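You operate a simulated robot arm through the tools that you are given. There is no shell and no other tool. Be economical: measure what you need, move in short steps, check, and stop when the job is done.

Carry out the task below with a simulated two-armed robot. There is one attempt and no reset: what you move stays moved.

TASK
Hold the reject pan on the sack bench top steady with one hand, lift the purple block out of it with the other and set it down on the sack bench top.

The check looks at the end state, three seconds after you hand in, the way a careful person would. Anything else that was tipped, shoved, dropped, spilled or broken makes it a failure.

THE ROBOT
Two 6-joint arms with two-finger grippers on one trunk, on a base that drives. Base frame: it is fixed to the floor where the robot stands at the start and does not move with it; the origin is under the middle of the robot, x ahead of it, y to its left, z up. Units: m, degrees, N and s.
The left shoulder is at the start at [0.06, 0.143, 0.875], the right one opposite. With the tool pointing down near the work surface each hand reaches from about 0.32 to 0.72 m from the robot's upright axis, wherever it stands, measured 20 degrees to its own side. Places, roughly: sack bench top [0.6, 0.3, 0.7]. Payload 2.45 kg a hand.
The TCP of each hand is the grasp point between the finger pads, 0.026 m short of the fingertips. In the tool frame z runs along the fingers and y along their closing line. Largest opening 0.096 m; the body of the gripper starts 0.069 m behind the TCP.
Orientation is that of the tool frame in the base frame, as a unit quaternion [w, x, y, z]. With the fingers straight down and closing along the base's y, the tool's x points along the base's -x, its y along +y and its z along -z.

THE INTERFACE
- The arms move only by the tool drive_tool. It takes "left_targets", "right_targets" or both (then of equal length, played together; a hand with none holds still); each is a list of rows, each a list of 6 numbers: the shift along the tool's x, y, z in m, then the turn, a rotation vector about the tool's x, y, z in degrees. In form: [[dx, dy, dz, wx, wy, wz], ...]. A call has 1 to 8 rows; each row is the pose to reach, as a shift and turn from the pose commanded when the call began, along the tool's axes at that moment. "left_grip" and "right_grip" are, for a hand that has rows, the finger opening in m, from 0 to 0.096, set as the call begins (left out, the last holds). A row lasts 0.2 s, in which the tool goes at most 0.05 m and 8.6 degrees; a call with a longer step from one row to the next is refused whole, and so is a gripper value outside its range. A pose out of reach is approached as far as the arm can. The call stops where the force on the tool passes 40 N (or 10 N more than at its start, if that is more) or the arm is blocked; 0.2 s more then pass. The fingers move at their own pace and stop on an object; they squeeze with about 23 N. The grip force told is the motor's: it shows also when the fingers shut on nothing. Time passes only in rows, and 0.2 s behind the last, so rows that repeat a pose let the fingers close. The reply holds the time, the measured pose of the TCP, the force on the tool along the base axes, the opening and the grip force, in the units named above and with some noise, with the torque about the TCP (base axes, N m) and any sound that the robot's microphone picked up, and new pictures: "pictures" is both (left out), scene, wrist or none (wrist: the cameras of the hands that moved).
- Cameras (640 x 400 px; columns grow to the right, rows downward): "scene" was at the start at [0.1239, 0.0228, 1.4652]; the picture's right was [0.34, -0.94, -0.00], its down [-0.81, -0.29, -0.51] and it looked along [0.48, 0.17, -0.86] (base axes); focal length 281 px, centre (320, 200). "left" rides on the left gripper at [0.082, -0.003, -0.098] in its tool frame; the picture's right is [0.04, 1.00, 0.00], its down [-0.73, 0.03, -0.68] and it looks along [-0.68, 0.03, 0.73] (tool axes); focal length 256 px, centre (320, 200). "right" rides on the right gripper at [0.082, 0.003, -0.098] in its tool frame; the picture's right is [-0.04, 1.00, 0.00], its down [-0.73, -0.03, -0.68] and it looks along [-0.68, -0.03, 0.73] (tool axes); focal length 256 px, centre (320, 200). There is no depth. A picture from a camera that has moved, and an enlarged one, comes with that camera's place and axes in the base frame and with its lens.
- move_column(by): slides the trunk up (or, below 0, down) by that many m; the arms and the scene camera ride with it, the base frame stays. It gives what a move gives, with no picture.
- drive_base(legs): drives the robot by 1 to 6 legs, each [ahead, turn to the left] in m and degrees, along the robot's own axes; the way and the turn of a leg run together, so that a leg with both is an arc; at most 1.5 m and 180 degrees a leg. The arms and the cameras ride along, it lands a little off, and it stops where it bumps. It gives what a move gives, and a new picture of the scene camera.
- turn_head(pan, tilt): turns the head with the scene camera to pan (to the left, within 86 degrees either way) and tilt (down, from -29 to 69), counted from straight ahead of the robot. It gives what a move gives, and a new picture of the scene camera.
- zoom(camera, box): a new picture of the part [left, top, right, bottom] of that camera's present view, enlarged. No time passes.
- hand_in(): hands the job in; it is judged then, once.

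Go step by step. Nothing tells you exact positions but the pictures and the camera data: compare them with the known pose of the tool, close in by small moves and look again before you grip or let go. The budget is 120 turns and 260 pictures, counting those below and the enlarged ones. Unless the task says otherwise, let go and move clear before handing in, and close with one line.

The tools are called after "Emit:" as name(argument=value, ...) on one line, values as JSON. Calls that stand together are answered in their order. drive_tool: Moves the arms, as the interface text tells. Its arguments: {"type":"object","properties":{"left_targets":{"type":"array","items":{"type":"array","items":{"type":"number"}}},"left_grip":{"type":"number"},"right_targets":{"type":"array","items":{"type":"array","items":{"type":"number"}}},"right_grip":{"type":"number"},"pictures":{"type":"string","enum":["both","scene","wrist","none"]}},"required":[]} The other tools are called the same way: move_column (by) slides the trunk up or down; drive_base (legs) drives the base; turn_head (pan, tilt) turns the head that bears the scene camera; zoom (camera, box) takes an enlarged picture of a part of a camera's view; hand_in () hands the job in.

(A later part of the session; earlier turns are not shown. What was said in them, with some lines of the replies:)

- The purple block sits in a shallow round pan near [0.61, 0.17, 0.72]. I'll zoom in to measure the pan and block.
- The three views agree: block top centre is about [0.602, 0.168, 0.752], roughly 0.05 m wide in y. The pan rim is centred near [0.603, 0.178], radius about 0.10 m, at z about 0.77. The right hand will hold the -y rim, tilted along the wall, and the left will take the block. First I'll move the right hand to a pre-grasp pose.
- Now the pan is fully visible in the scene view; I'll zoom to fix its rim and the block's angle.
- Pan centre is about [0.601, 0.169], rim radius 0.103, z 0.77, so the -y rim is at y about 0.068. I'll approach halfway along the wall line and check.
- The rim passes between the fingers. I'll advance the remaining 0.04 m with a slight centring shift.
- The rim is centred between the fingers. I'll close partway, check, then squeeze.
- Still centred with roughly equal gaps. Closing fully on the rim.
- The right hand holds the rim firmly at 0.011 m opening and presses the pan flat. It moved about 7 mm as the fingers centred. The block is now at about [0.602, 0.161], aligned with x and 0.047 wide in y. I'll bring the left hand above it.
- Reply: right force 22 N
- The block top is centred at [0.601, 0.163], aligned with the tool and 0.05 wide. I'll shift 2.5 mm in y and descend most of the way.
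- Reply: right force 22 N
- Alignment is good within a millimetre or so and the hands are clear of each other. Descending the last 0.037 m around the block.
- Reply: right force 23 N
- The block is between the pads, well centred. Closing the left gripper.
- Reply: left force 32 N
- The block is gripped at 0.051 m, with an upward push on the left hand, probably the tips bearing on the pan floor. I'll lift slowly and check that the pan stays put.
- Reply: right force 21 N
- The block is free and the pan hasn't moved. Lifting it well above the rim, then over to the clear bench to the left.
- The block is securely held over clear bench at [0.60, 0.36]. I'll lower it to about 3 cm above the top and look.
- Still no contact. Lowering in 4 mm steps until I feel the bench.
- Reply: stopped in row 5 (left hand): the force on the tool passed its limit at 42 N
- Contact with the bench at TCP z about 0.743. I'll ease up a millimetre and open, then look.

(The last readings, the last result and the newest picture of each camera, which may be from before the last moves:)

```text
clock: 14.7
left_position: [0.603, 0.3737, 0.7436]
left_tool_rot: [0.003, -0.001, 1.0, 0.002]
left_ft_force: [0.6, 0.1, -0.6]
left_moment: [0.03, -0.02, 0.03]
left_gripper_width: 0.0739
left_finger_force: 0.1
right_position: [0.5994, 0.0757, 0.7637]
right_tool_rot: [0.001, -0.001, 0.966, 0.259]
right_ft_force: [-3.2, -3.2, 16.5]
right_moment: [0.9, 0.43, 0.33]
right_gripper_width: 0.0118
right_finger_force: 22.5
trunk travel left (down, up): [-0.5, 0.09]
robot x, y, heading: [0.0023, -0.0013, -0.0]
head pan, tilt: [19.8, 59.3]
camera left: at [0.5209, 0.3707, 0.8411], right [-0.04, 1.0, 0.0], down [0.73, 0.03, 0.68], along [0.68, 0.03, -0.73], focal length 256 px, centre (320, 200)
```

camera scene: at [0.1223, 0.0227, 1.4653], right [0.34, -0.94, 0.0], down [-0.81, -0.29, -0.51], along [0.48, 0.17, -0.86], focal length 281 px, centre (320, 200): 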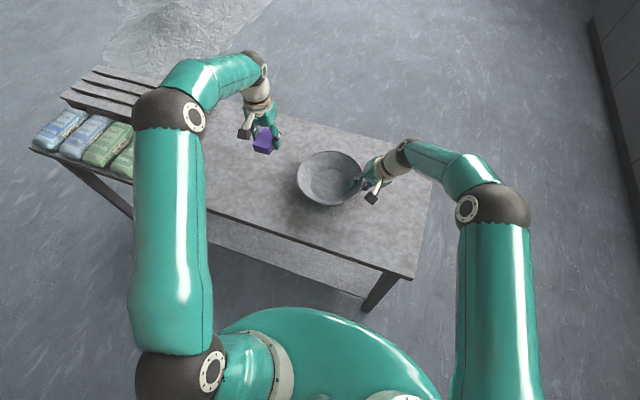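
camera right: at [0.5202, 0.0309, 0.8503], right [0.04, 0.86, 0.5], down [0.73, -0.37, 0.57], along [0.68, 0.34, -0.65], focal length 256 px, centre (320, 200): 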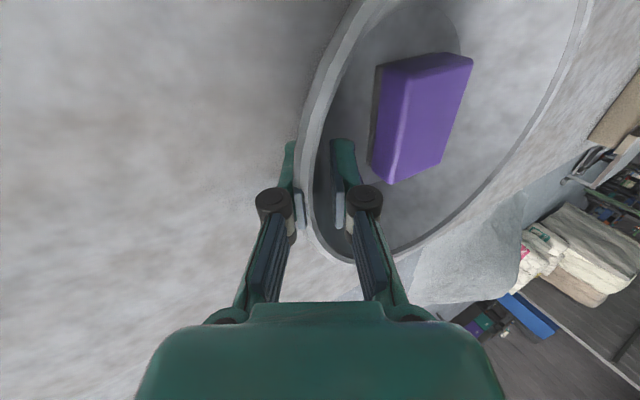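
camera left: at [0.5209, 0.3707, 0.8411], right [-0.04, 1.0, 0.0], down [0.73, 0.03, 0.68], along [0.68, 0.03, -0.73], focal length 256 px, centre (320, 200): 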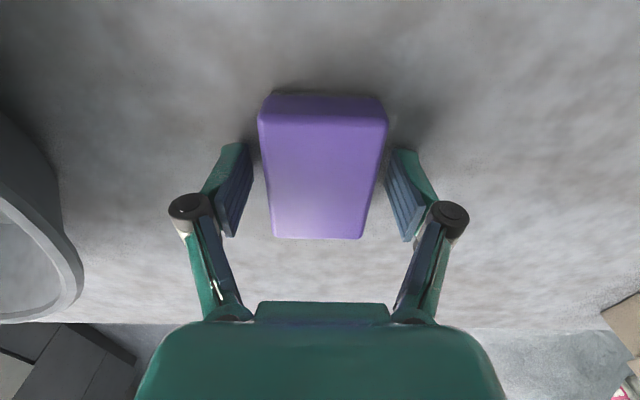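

The block is released and stands flat. Raising the left hand straight up and clear.

Emit:
drive_tool(left_targets=[[0, 0, -0.03, 0, 0, 0], [0, 0, -0.06, 0, 0, 0], [0, 0, -0.1, 0, 0, 0], [0, 0, -0.14, 0, 0, 0], [0.03, 0.03, -0.17, 0, 0, 0]], pictures="none")

Emit:
drive_tool(right_targets=[[0, 0, 0, 0, 0, 0], [0, 0, 0, 0, 0, 0]], right_grip=0.04)

Emit:
zoom(camera="scene", box=[280, 130, 408, 210])

```text
refused: row 5 steps farther than a row can; nothing moved
```

```text
clock: 15.3
left_position: [0.6035, 0.3747, 0.7417]
left_tool_rot: [0.002, -0.001, 1.0, 0.002]
left_ft_force: [-0.3, 0.5, 0.9]
left_moment: [0.0, 0.05, -0.05]
left_gripper_width: 0.0741
left_finger_force: 0.1
right_position: [0.6006, 0.0757, 0.7611]
right_tool_rot: [-0.002, 0.001, 0.966, 0.258]
right_ft_force: [0.2, 0.7, 0.2]
right_moment: [-0.05, 0.02, 0.01]
right_gripper_width: 0.0401
right_finger_force: 0.1
trunk travel left (down, up): [-0.5, 0.09]
robot x, y, heading: [0.0021, -0.0015, 0.0]
head pan, tilt: [19.8, 59.3]
camera scene: at [0.125, 0.0229, 1.465], right [0.34, -0.94, 0.0], down [-0.81, -0.29, -0.51], along [0.48, 0.17, -0.86], focal length 281 px, centre (320, 200)
camera right: at [0.5203, 0.0301, 0.8472], right [0.04, 0.87, 0.5], down [0.74, -0.36, 0.57], along [0.68, 0.34, -0.65], focal length 256 px, centre (320, 200)
```

scene: 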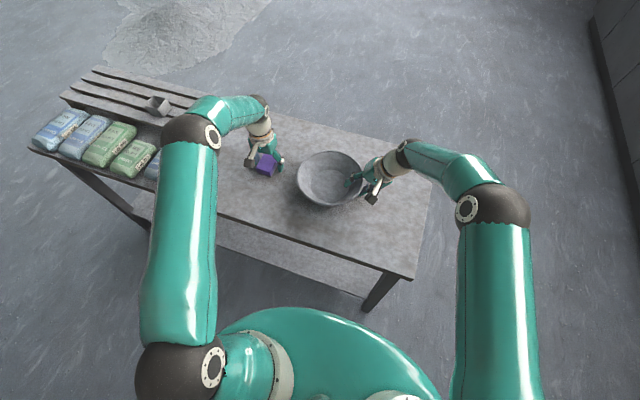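
right: 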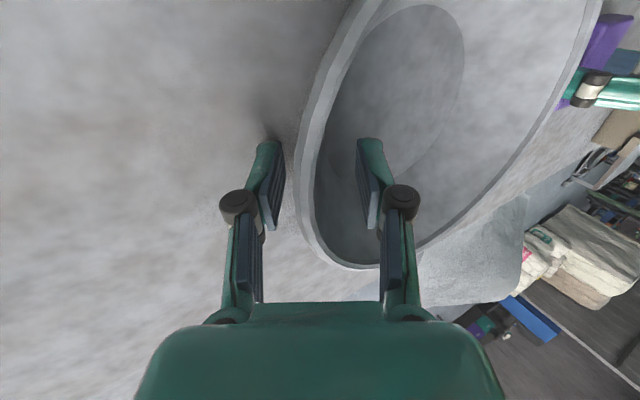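

```text
5.00 times, centred on (344, 170) of scene
camera zoom: at [0.125, 0.0229, 1.465], right [0.34, -0.94, 0.0], down [-0.81, -0.29, -0.51], along [0.48, 0.17, -0.86], focal length 1407 px, centre (200, 350)
```

zoom: 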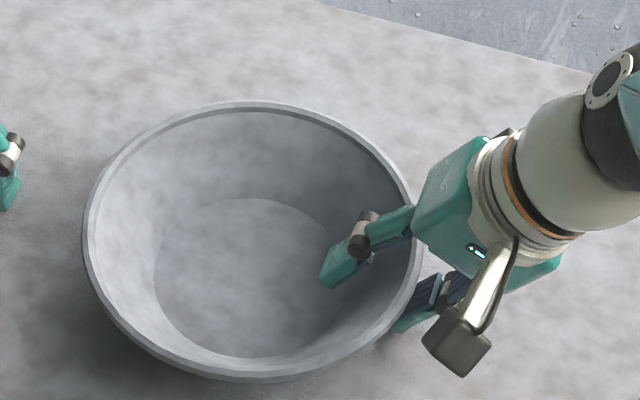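

The left raise was refused because its last step was too long, so that hand hasn't moved. The pan sits flat and the right fingers are clear of it. Retracting both hands now.

Emit:
drive_tool(right_targets=[[0, -0.002, -0.02, 0, 0, 0], [0, -0.003, -0.05, 0, 0, 0], [0, -0.003, -0.09, 0, 0, 0], [0, -0.003, -0.13, 0, 0, 0]], left_targets=[[0, 0, -0.02, 0, 0, 0], [0, 0, -0.05, 0, 0, 0], [0, 0, -0.09, 0, 0, 0], [0, 0, -0.13, 0, 0, 0]])

Emit:
zoom(camera="scene", box=[200, 90, 440, 240])

```text
clock: 16.3
left_position: [0.6012, 0.3733, 0.8731]
left_tool_rot: [0.004, 0.0, 1.0, 0.002]
left_ft_force: [-0.1, -0.3, -0.2]
left_moment: [0.01, -0.02, 0.01]
left_gripper_width: 0.074
left_finger_force: 0.0
right_position: [0.6005, 0.0069, 0.8756]
right_tool_rot: [0.001, 0.0, 0.966, 0.258]
right_ft_force: [0.5, 0.0, -0.1]
right_moment: [-0.01, -0.03, -0.02]
right_gripper_width: 0.0401
right_finger_force: 0.2
trunk travel left (down, up): [-0.5, 0.09]
robot x, y, heading: [-0.0008, -0.0012, -0.1]
head pan, tilt: [19.8, 59.3]
camera scene: at [0.1234, 0.0223, 1.4652], right [0.34, -0.94, 0.0], down [-0.81, -0.29, -0.51], along [0.48, 0.17, -0.86], focal length 281 px, centre (320, 200)
camera right: at [0.5193, -0.0382, 0.961], right [0.04, 0.87, 0.5], down [0.73, -0.36, 0.57], along [0.68, 0.34, -0.65], focal length 256 px, centre (320, 200)
camera left: at [0.5205, 0.3708, 0.9715], right [-0.04, 1.0, 0.0], down [0.73, 0.03, 0.68], along [0.68, 0.03, -0.73], focal length 256 px, centre (320, 200)
```

scene: 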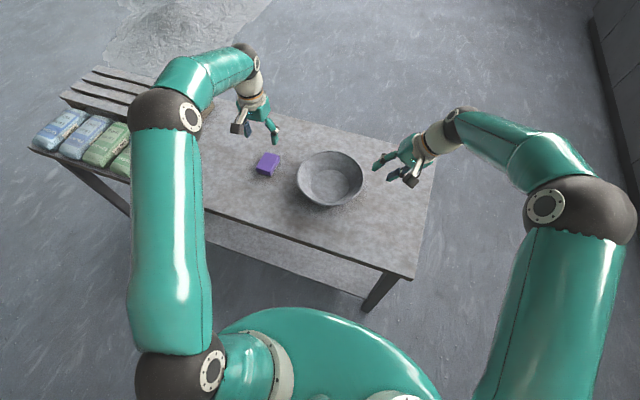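
right: 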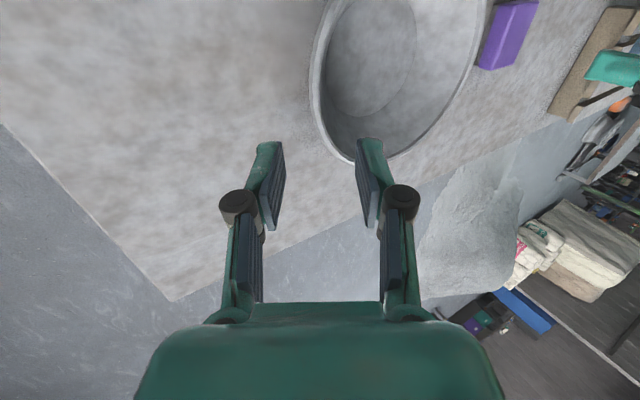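
left: 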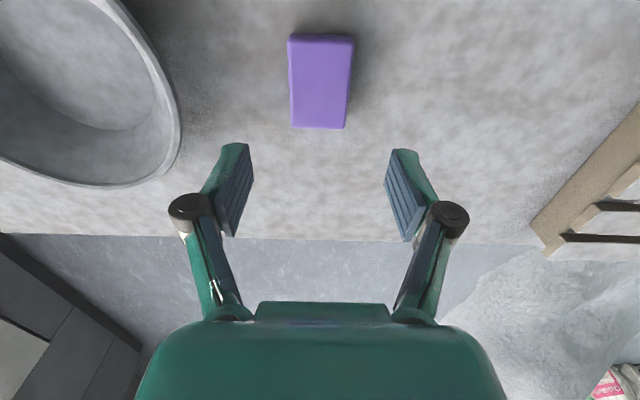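

```text
2.67 times, centred on (320, 165) of scene
camera zoom: at [0.1234, 0.0223, 1.4652], right [0.34, -0.94, 0.0], down [-0.81, -0.29, -0.51], along [0.48, 0.17, -0.86], focal length 750 px, centre (320, 293)
```

zoom: 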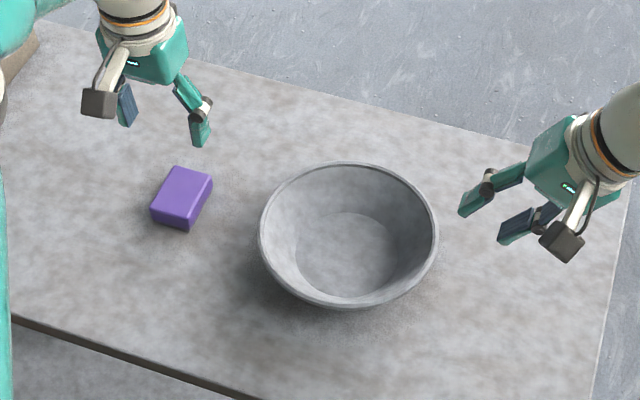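

The block rests flat on the bench top, the pan is upright and empty beside it, and both hands are clear. Handing in.

Emit:
hand_in()

```text
The job is handed in.
```

I lifted the purple block out of the reject pan with the left hand and set it on the sack bench top while the right hand held the pan; the pan slid about 7 mm as that hand first gripped it, then stayed still and upright.
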